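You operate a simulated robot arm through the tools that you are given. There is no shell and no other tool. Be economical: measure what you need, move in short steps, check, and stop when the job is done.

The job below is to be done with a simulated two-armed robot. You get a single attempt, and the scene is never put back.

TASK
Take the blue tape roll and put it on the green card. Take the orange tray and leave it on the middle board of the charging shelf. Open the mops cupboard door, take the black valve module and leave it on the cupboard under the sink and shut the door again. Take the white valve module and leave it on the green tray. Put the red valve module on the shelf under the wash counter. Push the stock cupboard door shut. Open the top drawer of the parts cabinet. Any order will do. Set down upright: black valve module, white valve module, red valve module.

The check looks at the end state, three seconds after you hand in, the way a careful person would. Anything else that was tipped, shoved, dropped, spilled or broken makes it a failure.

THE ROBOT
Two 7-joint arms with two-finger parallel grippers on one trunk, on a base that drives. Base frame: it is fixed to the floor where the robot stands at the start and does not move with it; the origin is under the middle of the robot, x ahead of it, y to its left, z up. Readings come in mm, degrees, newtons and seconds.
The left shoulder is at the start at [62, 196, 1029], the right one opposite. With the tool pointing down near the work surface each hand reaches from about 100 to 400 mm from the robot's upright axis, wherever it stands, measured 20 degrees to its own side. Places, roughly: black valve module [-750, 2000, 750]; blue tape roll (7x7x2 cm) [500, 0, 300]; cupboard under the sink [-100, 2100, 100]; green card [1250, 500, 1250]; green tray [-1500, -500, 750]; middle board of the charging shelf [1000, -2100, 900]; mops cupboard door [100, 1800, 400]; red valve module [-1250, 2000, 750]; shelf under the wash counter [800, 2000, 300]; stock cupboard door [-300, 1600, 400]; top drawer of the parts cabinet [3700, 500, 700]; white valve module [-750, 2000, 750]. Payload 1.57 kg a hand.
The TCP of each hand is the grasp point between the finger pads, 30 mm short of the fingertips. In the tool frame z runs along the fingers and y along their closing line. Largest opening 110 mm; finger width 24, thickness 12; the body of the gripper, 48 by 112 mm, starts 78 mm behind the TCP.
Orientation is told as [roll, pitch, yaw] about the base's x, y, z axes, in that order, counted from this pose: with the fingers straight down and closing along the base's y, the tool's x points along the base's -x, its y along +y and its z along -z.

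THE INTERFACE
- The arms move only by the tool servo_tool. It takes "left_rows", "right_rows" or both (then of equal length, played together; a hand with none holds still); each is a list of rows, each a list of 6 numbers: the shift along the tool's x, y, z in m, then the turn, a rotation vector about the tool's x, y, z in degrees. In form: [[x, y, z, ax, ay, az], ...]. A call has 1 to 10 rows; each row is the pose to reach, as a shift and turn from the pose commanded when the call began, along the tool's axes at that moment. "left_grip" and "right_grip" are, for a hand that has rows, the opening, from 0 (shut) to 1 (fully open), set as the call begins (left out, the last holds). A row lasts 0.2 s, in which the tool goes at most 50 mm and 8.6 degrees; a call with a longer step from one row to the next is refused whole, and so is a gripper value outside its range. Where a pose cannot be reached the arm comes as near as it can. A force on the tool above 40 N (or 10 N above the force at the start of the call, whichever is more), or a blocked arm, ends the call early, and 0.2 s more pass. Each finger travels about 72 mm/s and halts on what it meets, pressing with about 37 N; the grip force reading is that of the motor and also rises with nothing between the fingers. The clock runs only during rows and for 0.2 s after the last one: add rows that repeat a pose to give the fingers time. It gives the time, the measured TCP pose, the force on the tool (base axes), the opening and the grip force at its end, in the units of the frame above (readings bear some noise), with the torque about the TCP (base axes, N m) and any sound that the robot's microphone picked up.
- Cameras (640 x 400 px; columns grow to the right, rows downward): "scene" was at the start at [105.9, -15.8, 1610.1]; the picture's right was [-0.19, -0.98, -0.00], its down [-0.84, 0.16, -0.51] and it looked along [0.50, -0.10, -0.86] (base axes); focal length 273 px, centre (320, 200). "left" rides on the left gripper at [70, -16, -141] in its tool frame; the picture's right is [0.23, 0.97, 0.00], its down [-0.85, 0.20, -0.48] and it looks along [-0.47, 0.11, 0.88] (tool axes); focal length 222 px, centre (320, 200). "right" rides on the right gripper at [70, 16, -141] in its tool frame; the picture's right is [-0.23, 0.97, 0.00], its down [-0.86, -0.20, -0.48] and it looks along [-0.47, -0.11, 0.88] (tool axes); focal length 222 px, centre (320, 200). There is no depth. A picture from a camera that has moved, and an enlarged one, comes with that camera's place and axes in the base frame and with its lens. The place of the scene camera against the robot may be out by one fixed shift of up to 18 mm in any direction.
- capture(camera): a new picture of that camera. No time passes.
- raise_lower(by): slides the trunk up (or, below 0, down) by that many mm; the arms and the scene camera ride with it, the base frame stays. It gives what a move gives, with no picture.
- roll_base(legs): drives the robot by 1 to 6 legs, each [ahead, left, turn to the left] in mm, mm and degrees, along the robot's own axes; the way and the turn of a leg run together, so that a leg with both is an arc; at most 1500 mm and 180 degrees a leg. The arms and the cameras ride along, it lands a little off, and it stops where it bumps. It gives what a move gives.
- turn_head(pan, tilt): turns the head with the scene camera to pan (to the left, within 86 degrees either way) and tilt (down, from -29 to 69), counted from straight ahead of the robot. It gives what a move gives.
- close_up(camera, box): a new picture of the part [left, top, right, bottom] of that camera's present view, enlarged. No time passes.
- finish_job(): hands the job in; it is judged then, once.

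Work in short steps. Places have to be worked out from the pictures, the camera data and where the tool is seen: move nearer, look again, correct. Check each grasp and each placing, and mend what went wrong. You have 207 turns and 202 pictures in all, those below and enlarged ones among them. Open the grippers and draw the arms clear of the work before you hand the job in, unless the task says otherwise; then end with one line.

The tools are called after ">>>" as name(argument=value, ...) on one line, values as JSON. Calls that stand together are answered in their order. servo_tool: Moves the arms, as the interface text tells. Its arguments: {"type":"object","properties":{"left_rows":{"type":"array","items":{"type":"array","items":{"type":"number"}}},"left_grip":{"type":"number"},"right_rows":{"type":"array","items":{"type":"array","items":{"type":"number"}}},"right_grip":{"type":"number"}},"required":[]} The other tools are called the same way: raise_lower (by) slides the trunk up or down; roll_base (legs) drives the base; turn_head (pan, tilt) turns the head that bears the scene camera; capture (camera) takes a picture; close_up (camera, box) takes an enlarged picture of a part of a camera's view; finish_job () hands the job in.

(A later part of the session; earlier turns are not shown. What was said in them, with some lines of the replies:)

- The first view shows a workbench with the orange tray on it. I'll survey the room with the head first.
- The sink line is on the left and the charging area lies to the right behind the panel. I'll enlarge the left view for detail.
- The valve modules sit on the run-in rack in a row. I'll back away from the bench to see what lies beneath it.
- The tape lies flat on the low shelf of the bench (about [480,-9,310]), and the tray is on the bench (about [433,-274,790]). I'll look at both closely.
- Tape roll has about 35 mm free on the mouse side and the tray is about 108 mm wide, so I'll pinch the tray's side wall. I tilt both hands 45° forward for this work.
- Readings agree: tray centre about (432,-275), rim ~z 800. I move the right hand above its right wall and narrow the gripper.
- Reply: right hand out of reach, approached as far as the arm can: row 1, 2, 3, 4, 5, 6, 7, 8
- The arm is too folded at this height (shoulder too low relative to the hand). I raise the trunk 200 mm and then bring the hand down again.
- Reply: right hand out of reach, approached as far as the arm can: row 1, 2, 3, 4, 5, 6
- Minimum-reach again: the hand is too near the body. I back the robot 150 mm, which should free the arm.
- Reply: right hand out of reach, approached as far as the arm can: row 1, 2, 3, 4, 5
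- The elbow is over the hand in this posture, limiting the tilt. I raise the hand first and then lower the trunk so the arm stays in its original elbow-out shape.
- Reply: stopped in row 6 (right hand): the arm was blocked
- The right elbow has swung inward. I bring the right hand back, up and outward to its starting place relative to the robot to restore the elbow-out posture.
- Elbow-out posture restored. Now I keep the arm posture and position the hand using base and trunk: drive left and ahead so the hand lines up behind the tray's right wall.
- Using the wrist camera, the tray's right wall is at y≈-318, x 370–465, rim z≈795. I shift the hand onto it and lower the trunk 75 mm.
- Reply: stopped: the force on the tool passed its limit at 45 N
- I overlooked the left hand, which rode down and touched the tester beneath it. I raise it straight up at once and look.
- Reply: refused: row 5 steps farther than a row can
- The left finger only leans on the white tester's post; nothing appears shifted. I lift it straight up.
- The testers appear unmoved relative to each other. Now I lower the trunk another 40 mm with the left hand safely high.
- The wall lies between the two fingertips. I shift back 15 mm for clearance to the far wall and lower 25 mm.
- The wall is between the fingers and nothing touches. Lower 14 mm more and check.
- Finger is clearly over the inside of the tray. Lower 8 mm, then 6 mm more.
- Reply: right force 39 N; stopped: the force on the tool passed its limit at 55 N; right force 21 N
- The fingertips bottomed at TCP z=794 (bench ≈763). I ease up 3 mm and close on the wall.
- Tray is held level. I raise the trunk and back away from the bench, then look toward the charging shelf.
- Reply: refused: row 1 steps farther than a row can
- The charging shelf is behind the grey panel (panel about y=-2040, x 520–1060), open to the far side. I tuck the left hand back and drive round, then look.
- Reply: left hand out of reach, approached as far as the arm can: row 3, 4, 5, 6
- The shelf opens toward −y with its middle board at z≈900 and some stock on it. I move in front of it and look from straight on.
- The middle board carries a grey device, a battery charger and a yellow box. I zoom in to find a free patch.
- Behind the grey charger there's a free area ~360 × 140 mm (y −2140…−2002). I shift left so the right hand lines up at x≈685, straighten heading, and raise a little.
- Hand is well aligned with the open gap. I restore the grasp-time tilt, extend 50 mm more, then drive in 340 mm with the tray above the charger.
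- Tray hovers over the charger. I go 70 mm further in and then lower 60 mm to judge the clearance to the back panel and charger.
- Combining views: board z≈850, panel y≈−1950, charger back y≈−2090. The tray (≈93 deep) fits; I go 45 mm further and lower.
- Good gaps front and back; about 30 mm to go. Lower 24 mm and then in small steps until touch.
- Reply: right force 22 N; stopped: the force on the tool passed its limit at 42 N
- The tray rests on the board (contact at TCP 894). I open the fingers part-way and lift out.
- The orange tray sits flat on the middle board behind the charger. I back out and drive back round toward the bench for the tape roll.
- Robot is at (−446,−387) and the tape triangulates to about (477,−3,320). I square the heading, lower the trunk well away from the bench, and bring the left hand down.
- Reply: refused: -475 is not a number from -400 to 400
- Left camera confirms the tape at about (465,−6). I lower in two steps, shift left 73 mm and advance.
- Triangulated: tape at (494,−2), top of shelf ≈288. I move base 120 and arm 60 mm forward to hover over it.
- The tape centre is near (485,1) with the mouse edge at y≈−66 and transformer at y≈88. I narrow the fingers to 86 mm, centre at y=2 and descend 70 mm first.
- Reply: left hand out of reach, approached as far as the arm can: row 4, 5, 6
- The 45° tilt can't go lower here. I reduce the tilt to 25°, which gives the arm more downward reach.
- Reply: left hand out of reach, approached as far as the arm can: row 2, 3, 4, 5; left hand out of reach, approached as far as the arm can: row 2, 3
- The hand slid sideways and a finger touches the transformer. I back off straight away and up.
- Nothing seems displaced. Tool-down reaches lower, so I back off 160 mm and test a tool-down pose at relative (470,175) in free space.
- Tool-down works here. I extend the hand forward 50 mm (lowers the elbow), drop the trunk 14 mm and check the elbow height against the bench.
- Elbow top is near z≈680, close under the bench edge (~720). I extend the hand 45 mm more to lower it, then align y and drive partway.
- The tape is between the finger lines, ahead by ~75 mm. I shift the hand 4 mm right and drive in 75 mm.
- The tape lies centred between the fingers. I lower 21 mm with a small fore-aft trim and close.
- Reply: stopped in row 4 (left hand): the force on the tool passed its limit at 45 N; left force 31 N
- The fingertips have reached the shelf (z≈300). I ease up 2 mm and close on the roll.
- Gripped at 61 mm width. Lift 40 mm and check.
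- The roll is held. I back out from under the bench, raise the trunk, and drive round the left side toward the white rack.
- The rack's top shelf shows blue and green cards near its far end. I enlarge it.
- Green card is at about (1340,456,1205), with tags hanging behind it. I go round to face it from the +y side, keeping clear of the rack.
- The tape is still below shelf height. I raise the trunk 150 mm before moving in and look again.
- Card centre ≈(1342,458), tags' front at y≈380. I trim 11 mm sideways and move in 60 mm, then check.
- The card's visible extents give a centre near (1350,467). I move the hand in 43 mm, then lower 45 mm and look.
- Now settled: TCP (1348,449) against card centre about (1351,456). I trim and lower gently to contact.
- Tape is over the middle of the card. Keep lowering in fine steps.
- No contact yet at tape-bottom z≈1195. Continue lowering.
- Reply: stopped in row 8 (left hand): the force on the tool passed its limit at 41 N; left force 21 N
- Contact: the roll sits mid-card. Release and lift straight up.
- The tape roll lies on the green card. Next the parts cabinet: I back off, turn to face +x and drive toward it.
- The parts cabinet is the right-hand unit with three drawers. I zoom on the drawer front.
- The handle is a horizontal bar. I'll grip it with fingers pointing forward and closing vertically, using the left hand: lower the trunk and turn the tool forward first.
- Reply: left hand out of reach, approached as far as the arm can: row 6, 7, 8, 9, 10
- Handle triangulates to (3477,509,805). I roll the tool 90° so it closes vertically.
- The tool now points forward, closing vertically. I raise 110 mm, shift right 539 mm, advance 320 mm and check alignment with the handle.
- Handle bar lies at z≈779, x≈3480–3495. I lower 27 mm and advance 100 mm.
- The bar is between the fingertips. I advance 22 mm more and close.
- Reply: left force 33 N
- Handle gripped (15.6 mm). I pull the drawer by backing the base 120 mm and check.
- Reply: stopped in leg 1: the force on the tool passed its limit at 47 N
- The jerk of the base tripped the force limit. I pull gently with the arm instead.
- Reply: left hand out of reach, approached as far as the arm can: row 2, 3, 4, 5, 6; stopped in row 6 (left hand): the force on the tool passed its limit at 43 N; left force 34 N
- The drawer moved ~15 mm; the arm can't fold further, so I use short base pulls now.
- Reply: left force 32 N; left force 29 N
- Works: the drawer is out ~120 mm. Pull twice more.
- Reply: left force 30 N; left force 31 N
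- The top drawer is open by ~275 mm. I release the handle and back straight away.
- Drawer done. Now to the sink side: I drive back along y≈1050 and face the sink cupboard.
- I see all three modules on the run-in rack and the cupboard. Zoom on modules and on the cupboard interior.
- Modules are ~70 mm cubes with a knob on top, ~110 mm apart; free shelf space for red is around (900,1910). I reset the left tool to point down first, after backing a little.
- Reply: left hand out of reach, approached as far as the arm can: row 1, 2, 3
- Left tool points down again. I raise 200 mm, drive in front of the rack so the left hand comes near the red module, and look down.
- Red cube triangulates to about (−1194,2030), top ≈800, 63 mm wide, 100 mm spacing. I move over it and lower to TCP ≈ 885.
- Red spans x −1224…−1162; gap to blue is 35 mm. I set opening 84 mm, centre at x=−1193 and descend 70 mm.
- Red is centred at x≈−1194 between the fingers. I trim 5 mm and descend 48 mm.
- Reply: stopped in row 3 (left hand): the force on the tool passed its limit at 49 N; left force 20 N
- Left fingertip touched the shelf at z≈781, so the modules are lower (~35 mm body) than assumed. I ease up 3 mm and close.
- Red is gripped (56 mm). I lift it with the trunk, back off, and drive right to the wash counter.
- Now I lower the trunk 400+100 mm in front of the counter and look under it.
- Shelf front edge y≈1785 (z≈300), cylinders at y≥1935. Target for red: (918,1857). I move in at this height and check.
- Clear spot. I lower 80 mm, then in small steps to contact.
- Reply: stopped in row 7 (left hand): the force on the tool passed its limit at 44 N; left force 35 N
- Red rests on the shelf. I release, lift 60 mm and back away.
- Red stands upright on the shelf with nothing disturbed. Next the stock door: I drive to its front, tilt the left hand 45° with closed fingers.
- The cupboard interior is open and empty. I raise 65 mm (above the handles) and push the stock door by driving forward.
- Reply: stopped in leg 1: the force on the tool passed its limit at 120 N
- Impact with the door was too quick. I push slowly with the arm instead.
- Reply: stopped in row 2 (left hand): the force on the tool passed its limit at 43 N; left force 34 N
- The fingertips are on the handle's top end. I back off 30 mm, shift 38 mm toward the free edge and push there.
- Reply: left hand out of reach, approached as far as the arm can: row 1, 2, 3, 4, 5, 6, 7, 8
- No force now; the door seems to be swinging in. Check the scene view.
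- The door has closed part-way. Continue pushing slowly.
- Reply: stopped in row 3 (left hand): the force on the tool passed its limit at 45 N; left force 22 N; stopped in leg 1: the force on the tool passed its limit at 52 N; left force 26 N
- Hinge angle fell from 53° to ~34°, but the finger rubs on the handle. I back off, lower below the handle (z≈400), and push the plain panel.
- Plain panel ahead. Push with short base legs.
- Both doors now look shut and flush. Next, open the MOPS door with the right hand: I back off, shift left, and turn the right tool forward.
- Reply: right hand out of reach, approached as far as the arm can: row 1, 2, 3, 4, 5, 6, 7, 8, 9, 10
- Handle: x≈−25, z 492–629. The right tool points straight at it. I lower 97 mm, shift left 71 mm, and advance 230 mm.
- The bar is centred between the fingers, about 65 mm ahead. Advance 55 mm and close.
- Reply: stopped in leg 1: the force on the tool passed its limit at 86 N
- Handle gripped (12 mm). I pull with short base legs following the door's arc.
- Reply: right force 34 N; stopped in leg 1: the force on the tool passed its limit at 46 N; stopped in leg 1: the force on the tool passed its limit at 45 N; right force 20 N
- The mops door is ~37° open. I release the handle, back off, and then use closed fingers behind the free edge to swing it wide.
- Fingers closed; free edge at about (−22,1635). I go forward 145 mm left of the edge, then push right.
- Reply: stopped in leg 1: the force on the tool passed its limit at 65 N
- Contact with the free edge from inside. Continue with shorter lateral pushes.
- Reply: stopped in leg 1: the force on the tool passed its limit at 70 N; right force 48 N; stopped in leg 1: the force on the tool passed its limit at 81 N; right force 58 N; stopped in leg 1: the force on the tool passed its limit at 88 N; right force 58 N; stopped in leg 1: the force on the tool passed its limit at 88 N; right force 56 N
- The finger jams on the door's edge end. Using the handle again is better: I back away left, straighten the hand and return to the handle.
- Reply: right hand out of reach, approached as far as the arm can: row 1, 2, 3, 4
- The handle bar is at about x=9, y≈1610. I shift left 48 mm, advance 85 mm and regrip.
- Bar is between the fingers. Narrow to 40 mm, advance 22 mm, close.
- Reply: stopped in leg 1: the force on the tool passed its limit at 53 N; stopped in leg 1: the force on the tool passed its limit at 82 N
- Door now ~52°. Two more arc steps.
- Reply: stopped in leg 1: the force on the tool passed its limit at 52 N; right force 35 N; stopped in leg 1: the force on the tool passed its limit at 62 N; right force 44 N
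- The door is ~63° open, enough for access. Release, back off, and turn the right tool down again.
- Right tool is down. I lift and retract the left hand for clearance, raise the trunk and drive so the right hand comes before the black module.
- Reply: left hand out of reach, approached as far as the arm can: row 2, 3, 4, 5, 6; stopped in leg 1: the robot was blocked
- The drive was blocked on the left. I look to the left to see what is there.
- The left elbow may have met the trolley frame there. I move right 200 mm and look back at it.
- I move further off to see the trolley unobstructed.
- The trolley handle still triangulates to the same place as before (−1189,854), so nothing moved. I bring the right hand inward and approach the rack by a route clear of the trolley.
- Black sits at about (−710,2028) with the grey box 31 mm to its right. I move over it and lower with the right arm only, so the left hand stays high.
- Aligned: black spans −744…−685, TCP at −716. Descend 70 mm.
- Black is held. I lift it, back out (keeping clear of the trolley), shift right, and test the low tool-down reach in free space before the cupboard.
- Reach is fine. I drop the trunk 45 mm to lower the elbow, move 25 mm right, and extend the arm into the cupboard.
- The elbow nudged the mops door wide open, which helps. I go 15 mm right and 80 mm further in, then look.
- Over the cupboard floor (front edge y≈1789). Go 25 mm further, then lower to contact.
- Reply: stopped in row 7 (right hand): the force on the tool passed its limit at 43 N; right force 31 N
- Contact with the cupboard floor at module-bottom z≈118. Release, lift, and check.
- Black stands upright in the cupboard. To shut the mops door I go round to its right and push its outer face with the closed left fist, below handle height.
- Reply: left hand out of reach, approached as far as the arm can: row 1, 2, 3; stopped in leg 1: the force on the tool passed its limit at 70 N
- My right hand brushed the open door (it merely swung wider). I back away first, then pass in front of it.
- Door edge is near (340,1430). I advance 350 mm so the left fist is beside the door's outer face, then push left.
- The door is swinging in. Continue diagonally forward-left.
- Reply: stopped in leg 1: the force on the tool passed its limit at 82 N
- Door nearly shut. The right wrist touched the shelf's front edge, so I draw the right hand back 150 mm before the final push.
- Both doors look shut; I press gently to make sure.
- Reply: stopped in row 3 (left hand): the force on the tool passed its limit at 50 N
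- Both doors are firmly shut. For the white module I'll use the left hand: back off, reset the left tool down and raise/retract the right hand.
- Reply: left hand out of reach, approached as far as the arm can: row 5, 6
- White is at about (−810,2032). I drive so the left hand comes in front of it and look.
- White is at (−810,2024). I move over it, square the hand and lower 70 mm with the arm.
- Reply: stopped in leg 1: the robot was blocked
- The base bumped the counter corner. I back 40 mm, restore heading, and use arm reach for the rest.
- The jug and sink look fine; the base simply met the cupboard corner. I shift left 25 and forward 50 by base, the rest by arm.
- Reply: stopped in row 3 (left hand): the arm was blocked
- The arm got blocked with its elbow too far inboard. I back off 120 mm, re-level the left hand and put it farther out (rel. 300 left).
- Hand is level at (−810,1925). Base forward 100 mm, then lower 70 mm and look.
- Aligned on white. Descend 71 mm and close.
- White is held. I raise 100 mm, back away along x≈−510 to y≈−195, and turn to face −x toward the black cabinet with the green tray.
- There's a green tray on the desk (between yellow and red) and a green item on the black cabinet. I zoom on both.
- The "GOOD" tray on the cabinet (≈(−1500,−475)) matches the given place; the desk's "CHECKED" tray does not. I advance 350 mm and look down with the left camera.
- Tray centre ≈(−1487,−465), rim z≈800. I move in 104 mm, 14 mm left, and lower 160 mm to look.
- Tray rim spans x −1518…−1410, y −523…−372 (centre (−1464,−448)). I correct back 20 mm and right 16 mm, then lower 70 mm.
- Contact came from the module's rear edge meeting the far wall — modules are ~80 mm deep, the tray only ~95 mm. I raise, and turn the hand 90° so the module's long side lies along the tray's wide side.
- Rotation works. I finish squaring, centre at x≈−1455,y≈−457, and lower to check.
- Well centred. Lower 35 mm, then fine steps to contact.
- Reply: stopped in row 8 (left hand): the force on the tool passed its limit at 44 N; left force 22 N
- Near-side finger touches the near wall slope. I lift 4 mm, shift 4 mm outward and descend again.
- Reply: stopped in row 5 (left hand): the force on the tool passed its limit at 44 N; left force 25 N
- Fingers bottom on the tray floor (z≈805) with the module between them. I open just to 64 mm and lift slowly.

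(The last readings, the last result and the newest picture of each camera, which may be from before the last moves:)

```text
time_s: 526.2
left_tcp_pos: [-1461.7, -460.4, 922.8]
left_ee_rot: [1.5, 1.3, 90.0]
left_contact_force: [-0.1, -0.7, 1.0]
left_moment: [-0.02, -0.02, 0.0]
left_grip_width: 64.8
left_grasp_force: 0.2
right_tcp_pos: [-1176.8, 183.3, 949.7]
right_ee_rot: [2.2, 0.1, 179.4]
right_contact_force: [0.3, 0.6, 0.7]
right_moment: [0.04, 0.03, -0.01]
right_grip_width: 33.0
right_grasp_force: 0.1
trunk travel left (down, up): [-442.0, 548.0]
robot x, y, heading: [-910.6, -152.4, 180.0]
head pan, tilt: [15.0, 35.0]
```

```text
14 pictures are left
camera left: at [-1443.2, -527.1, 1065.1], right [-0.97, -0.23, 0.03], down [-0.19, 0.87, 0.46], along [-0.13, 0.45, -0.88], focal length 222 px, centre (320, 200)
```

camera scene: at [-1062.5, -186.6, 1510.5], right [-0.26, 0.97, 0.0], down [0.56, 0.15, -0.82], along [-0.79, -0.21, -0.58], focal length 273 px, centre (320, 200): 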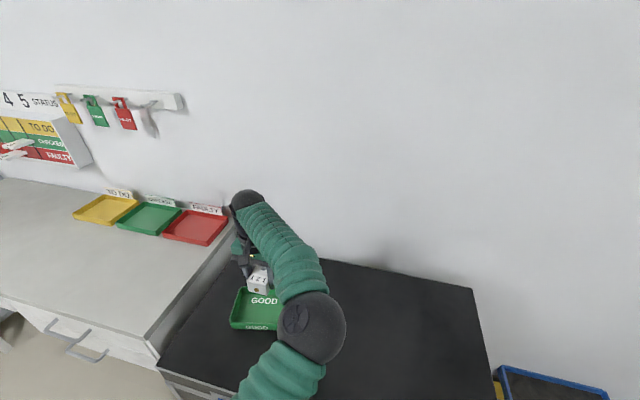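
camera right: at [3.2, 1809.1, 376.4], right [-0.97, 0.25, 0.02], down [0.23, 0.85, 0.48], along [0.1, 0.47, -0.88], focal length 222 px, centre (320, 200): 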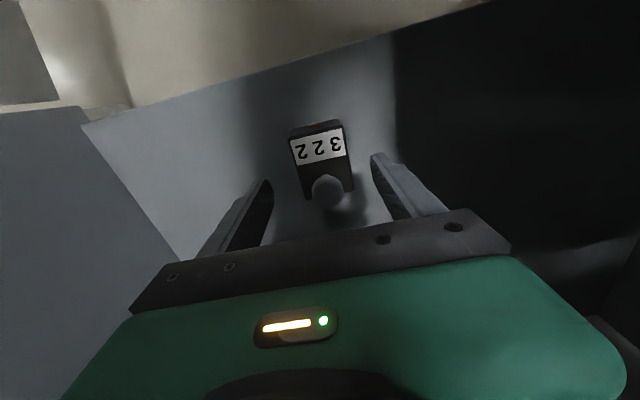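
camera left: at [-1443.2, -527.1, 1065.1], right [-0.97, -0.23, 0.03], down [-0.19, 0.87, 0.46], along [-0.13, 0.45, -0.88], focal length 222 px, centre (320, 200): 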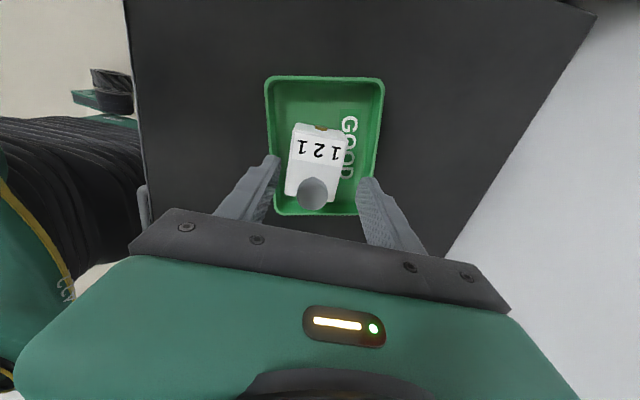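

White sits inside the tray. Zoom to check that it is flat and upright.

>>> close_up(camera="left", box=[240, 60, 410, 225])

>>> raise_lower(by=120)

>>> roll_base(legs=[[-350, 0, 0]])

>>> turn_head(pan=20, tilt=35)

>>> capture(camera="scene")

```text
2.42 times, centred on (325, 142) of left
camera zoom: at [-1443.2, -527.1, 1065.1], right [-0.97, -0.23, 0.03], down [-0.19, 0.87, 0.46], along [-0.13, 0.45, -0.88], focal length 538 px, centre (308, 339)
```

zoom: 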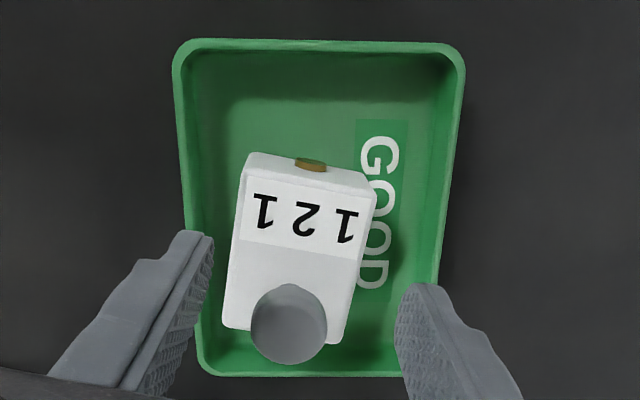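

```text
time_s: 527.7
left_tcp_pos: [-1463.1, -462.0, 1042.0]
left_ee_rot: [1.5, 1.2, 90.1]
left_contact_force: [0.2, -0.1, 0.5]
left_moment: [0.0, 0.04, 0.01]
left_grip_width: 64.8
left_grasp_force: 0.1
right_tcp_pos: [-1178.0, 183.7, 1070.8]
right_ee_rot: [2.2, 0.3, 179.5]
right_contact_force: [0.3, 0.4, -0.2]
right_moment: [0.01, 0.0, -0.02]
right_grip_width: 33.0
right_grasp_force: 0.0
trunk travel left (down, up): [-562.0, 428.0]
robot x, y, heading: [-914.5, -154.3, 180.1]
head pan, tilt: [15.0, 35.0]
```

```text
time_s: 530.0
left_tcp_pos: [-1111.0, -461.5, 1041.8]
left_ee_rot: [1.5, 1.3, 90.1]
left_contact_force: [-0.3, -0.1, 0.5]
left_moment: [0.01, 0.04, 0.01]
left_grip_width: 64.6
left_grasp_force: 0.1
right_tcp_pos: [-825.9, 183.7, 1070.0]
right_ee_rot: [2.3, 0.2, 179.4]
right_contact_force: [-0.8, 0.2, -0.3]
right_moment: [-0.01, -0.02, 0.02]
right_grip_width: 33.1
right_grasp_force: 0.1
trunk travel left (down, up): [-562.0, 428.0]
robot x, y, heading: [-559.8, -151.8, 179.8]
head pan, tilt: [15.0, 35.0]
```

```text
time_s: 530.6
left_tcp_pos: [-1109.5, -461.9, 1043.8]
left_ee_rot: [1.7, 1.3, 90.0]
left_contact_force: [-0.6, -0.3, -0.8]
left_moment: [0.0, 0.03, 0.0]
left_grip_width: 64.7
left_grasp_force: 0.1
right_tcp_pos: [-823.5, 183.0, 1070.0]
right_ee_rot: [2.2, 0.0, 179.4]
right_contact_force: [0.4, -0.5, -0.4]
right_moment: [-0.02, 0.03, 0.02]
right_grip_width: 32.9
right_grasp_force: 0.1
trunk travel left (down, up): [-562.0, 428.0]
robot x, y, heading: [-563.0, -151.9, 179.7]
head pan, tilt: [20.0, 35.0]
```

```text
12 pictures are left
camera scene: at [-669.9, -185.1, 1580.5], right [-0.34, 0.94, 0.0], down [0.54, 0.2, -0.82], along [-0.77, -0.28, -0.57], focal length 273 px, centre (320, 200)
```

scene: 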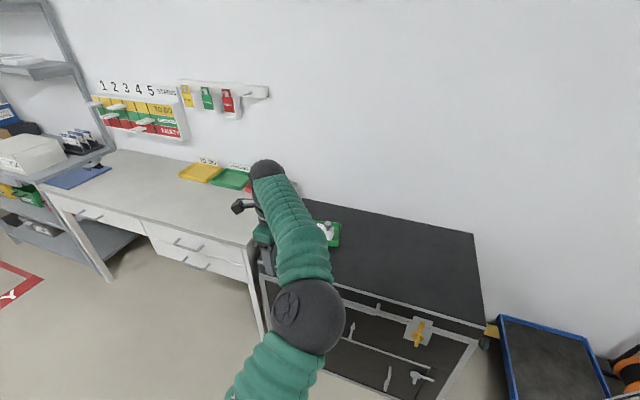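

White stands upright in the green tray. Final check: I turn toward the sink and look at the doors and shelves.

>>> roll_base(legs=[[150, 0, 0], [0, 0, -90]])

>>> turn_head(pan=-15, tilt=25)

>>> close_up(camera="scene", box=[180, 100, 500, 300])

```text
time_s: 535.8
left_tcp_pos: [-1017.0, 394.4, 1041.7]
left_ee_rot: [1.7, 1.3, 0.1]
left_contact_force: [0.7, -0.5, -0.1]
left_moment: [-0.01, 0.01, -0.03]
left_grip_width: 65.0
left_grasp_force: 0.1
right_tcp_pos: [-372.4, 110.3, 1070.1]
right_ee_rot: [2.2, 0.1, 89.3]
right_contact_force: [-0.4, -0.6, 0.3]
right_moment: [0.01, 0.03, 0.01]
right_grip_width: 33.3
right_grasp_force: 0.1
trunk travel left (down, up): [-562.0, 428.0]
robot x, y, heading: [-707.5, -155.2, 89.9]
head pan, tilt: [20.0, 35.0]
```

```text
time_s: 536.8
left_tcp_pos: [-1016.6, 394.0, 1043.3]
left_ee_rot: [1.6, 1.3, 0.1]
left_contact_force: [1.0, 1.0, 0.7]
left_moment: [0.04, 0.02, 0.0]
left_grip_width: 65.1
left_grasp_force: 0.1
right_tcp_pos: [-370.5, 109.2, 1070.7]
right_ee_rot: [2.2, 0.1, 89.4]
right_contact_force: [0.7, -1.0, 1.3]
right_moment: [-0.01, 0.01, 0.02]
right_grip_width: 32.9
right_grasp_force: 0.0
trunk travel left (down, up): [-562.0, 428.0]
robot x, y, heading: [-709.9, -151.9, 89.8]
head pan, tilt: [-15.0, 25.0]
```

```text
2.00 times, centred on (340, 200) of scene
camera zoom: at [-678.1, -33.7, 1596.2], right [0.97, -0.26, 0.0], down [-0.11, -0.41, -0.91], along [0.23, 0.87, -0.42], focal length 545 px, centre (280, 200)
```

zoom: 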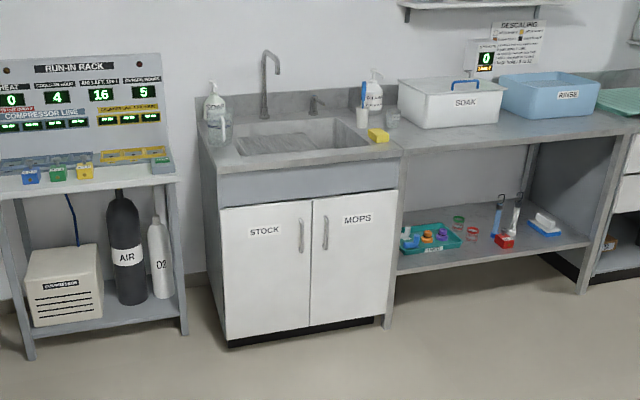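

Doors are shut, red is on the shelf, the rest is in place. I open both grippers in the clear and hand in.

>>> servo_tool(left_rows=[[0, 0, 0, 0, 0, 0], [0, 0, 0, 0, 0, 0], [0, 0, 0, 0, 0, 0], [0, 0, 0, 0, 0, 0]], right_rows=[[0, 0, 0, 0, 0, 0], [0, 0, 0, 0, 0, 0], [0, 0, 0, 0, 0, 0], [0, 0, 0, 0, 0, 0]], left_grip=1, right_grip=1)

>>> turn_head(pan=-80, tilt=30)

>>> capture(camera="scene")

```text
time_s: 537.8
left_tcp_pos: [-1015.5, 394.6, 1042.9]
left_ee_rot: [1.5, 1.3, 0.0]
left_contact_force: [-0.1, 0.1, 0.1]
left_moment: [0.04, -0.02, -0.01]
left_grip_width: 109.8
left_grasp_force: 0.1
right_tcp_pos: [-371.3, 109.6, 1071.6]
right_ee_rot: [2.2, 0.1, 89.4]
right_contact_force: [0.3, 0.0, -0.4]
right_moment: [-0.02, 0.01, 0.0]
right_grip_width: 110.1
right_grasp_force: 0.1
trunk travel left (down, up): [-562.0, 428.0]
robot x, y, heading: [-710.3, -156.3, 90.1]
head pan, tilt: [-15.0, 25.0]
```

```text
time_s: 539.2
left_tcp_pos: [-1015.8, 393.3, 1043.3]
left_ee_rot: [1.6, 1.3, 0.0]
left_contact_force: [-0.3, 0.0, 0.5]
left_moment: [0.0, 0.03, 0.0]
left_grip_width: 109.9
left_grasp_force: 0.1
right_tcp_pos: [-371.8, 110.3, 1069.6]
right_ee_rot: [2.2, 0.1, 89.3]
right_contact_force: [-0.8, -0.7, 0.5]
right_moment: [-0.03, 0.0, 0.0]
right_grip_width: 110.2
right_grasp_force: 0.2
trunk travel left (down, up): [-562.0, 428.0]
robot x, y, heading: [-707.8, -154.9, 90.0]
head pan, tilt: [-80.0, 30.0]
```

```text
10 pictures are left
camera scene: at [-612.8, -107.1, 1588.4], right [0.17, -0.98, 0.0], down [-0.49, -0.09, -0.87], along [0.85, 0.15, -0.5], focal length 273 px, centre (320, 200)
```

scene: 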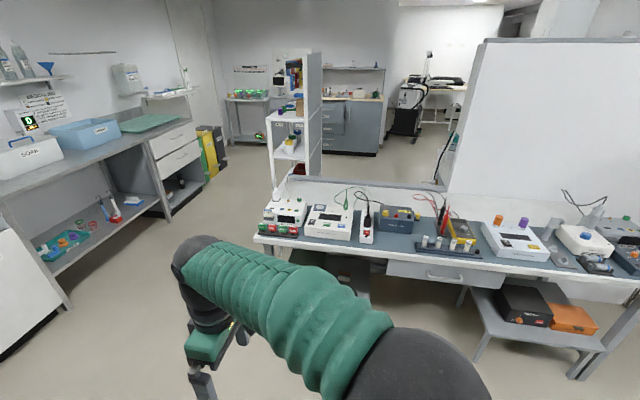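

The bench looks intact and every item is in place, so I hand in.

>>> finish_job()

```text
The job is handed in.
```

All seven jobs are done and handed in: the blue tape roll is on the green card, the orange tray on the charging shelf's middle board, the red module on the wash-counter shelf, the black module in the cupboard under the sink, the white module in the green "GOOD" tray, both cupboard doors are shut and the top parts drawer is open; I brushed a tester, the transformer, the trolley and the cupboard corner and saw nothing displaced.
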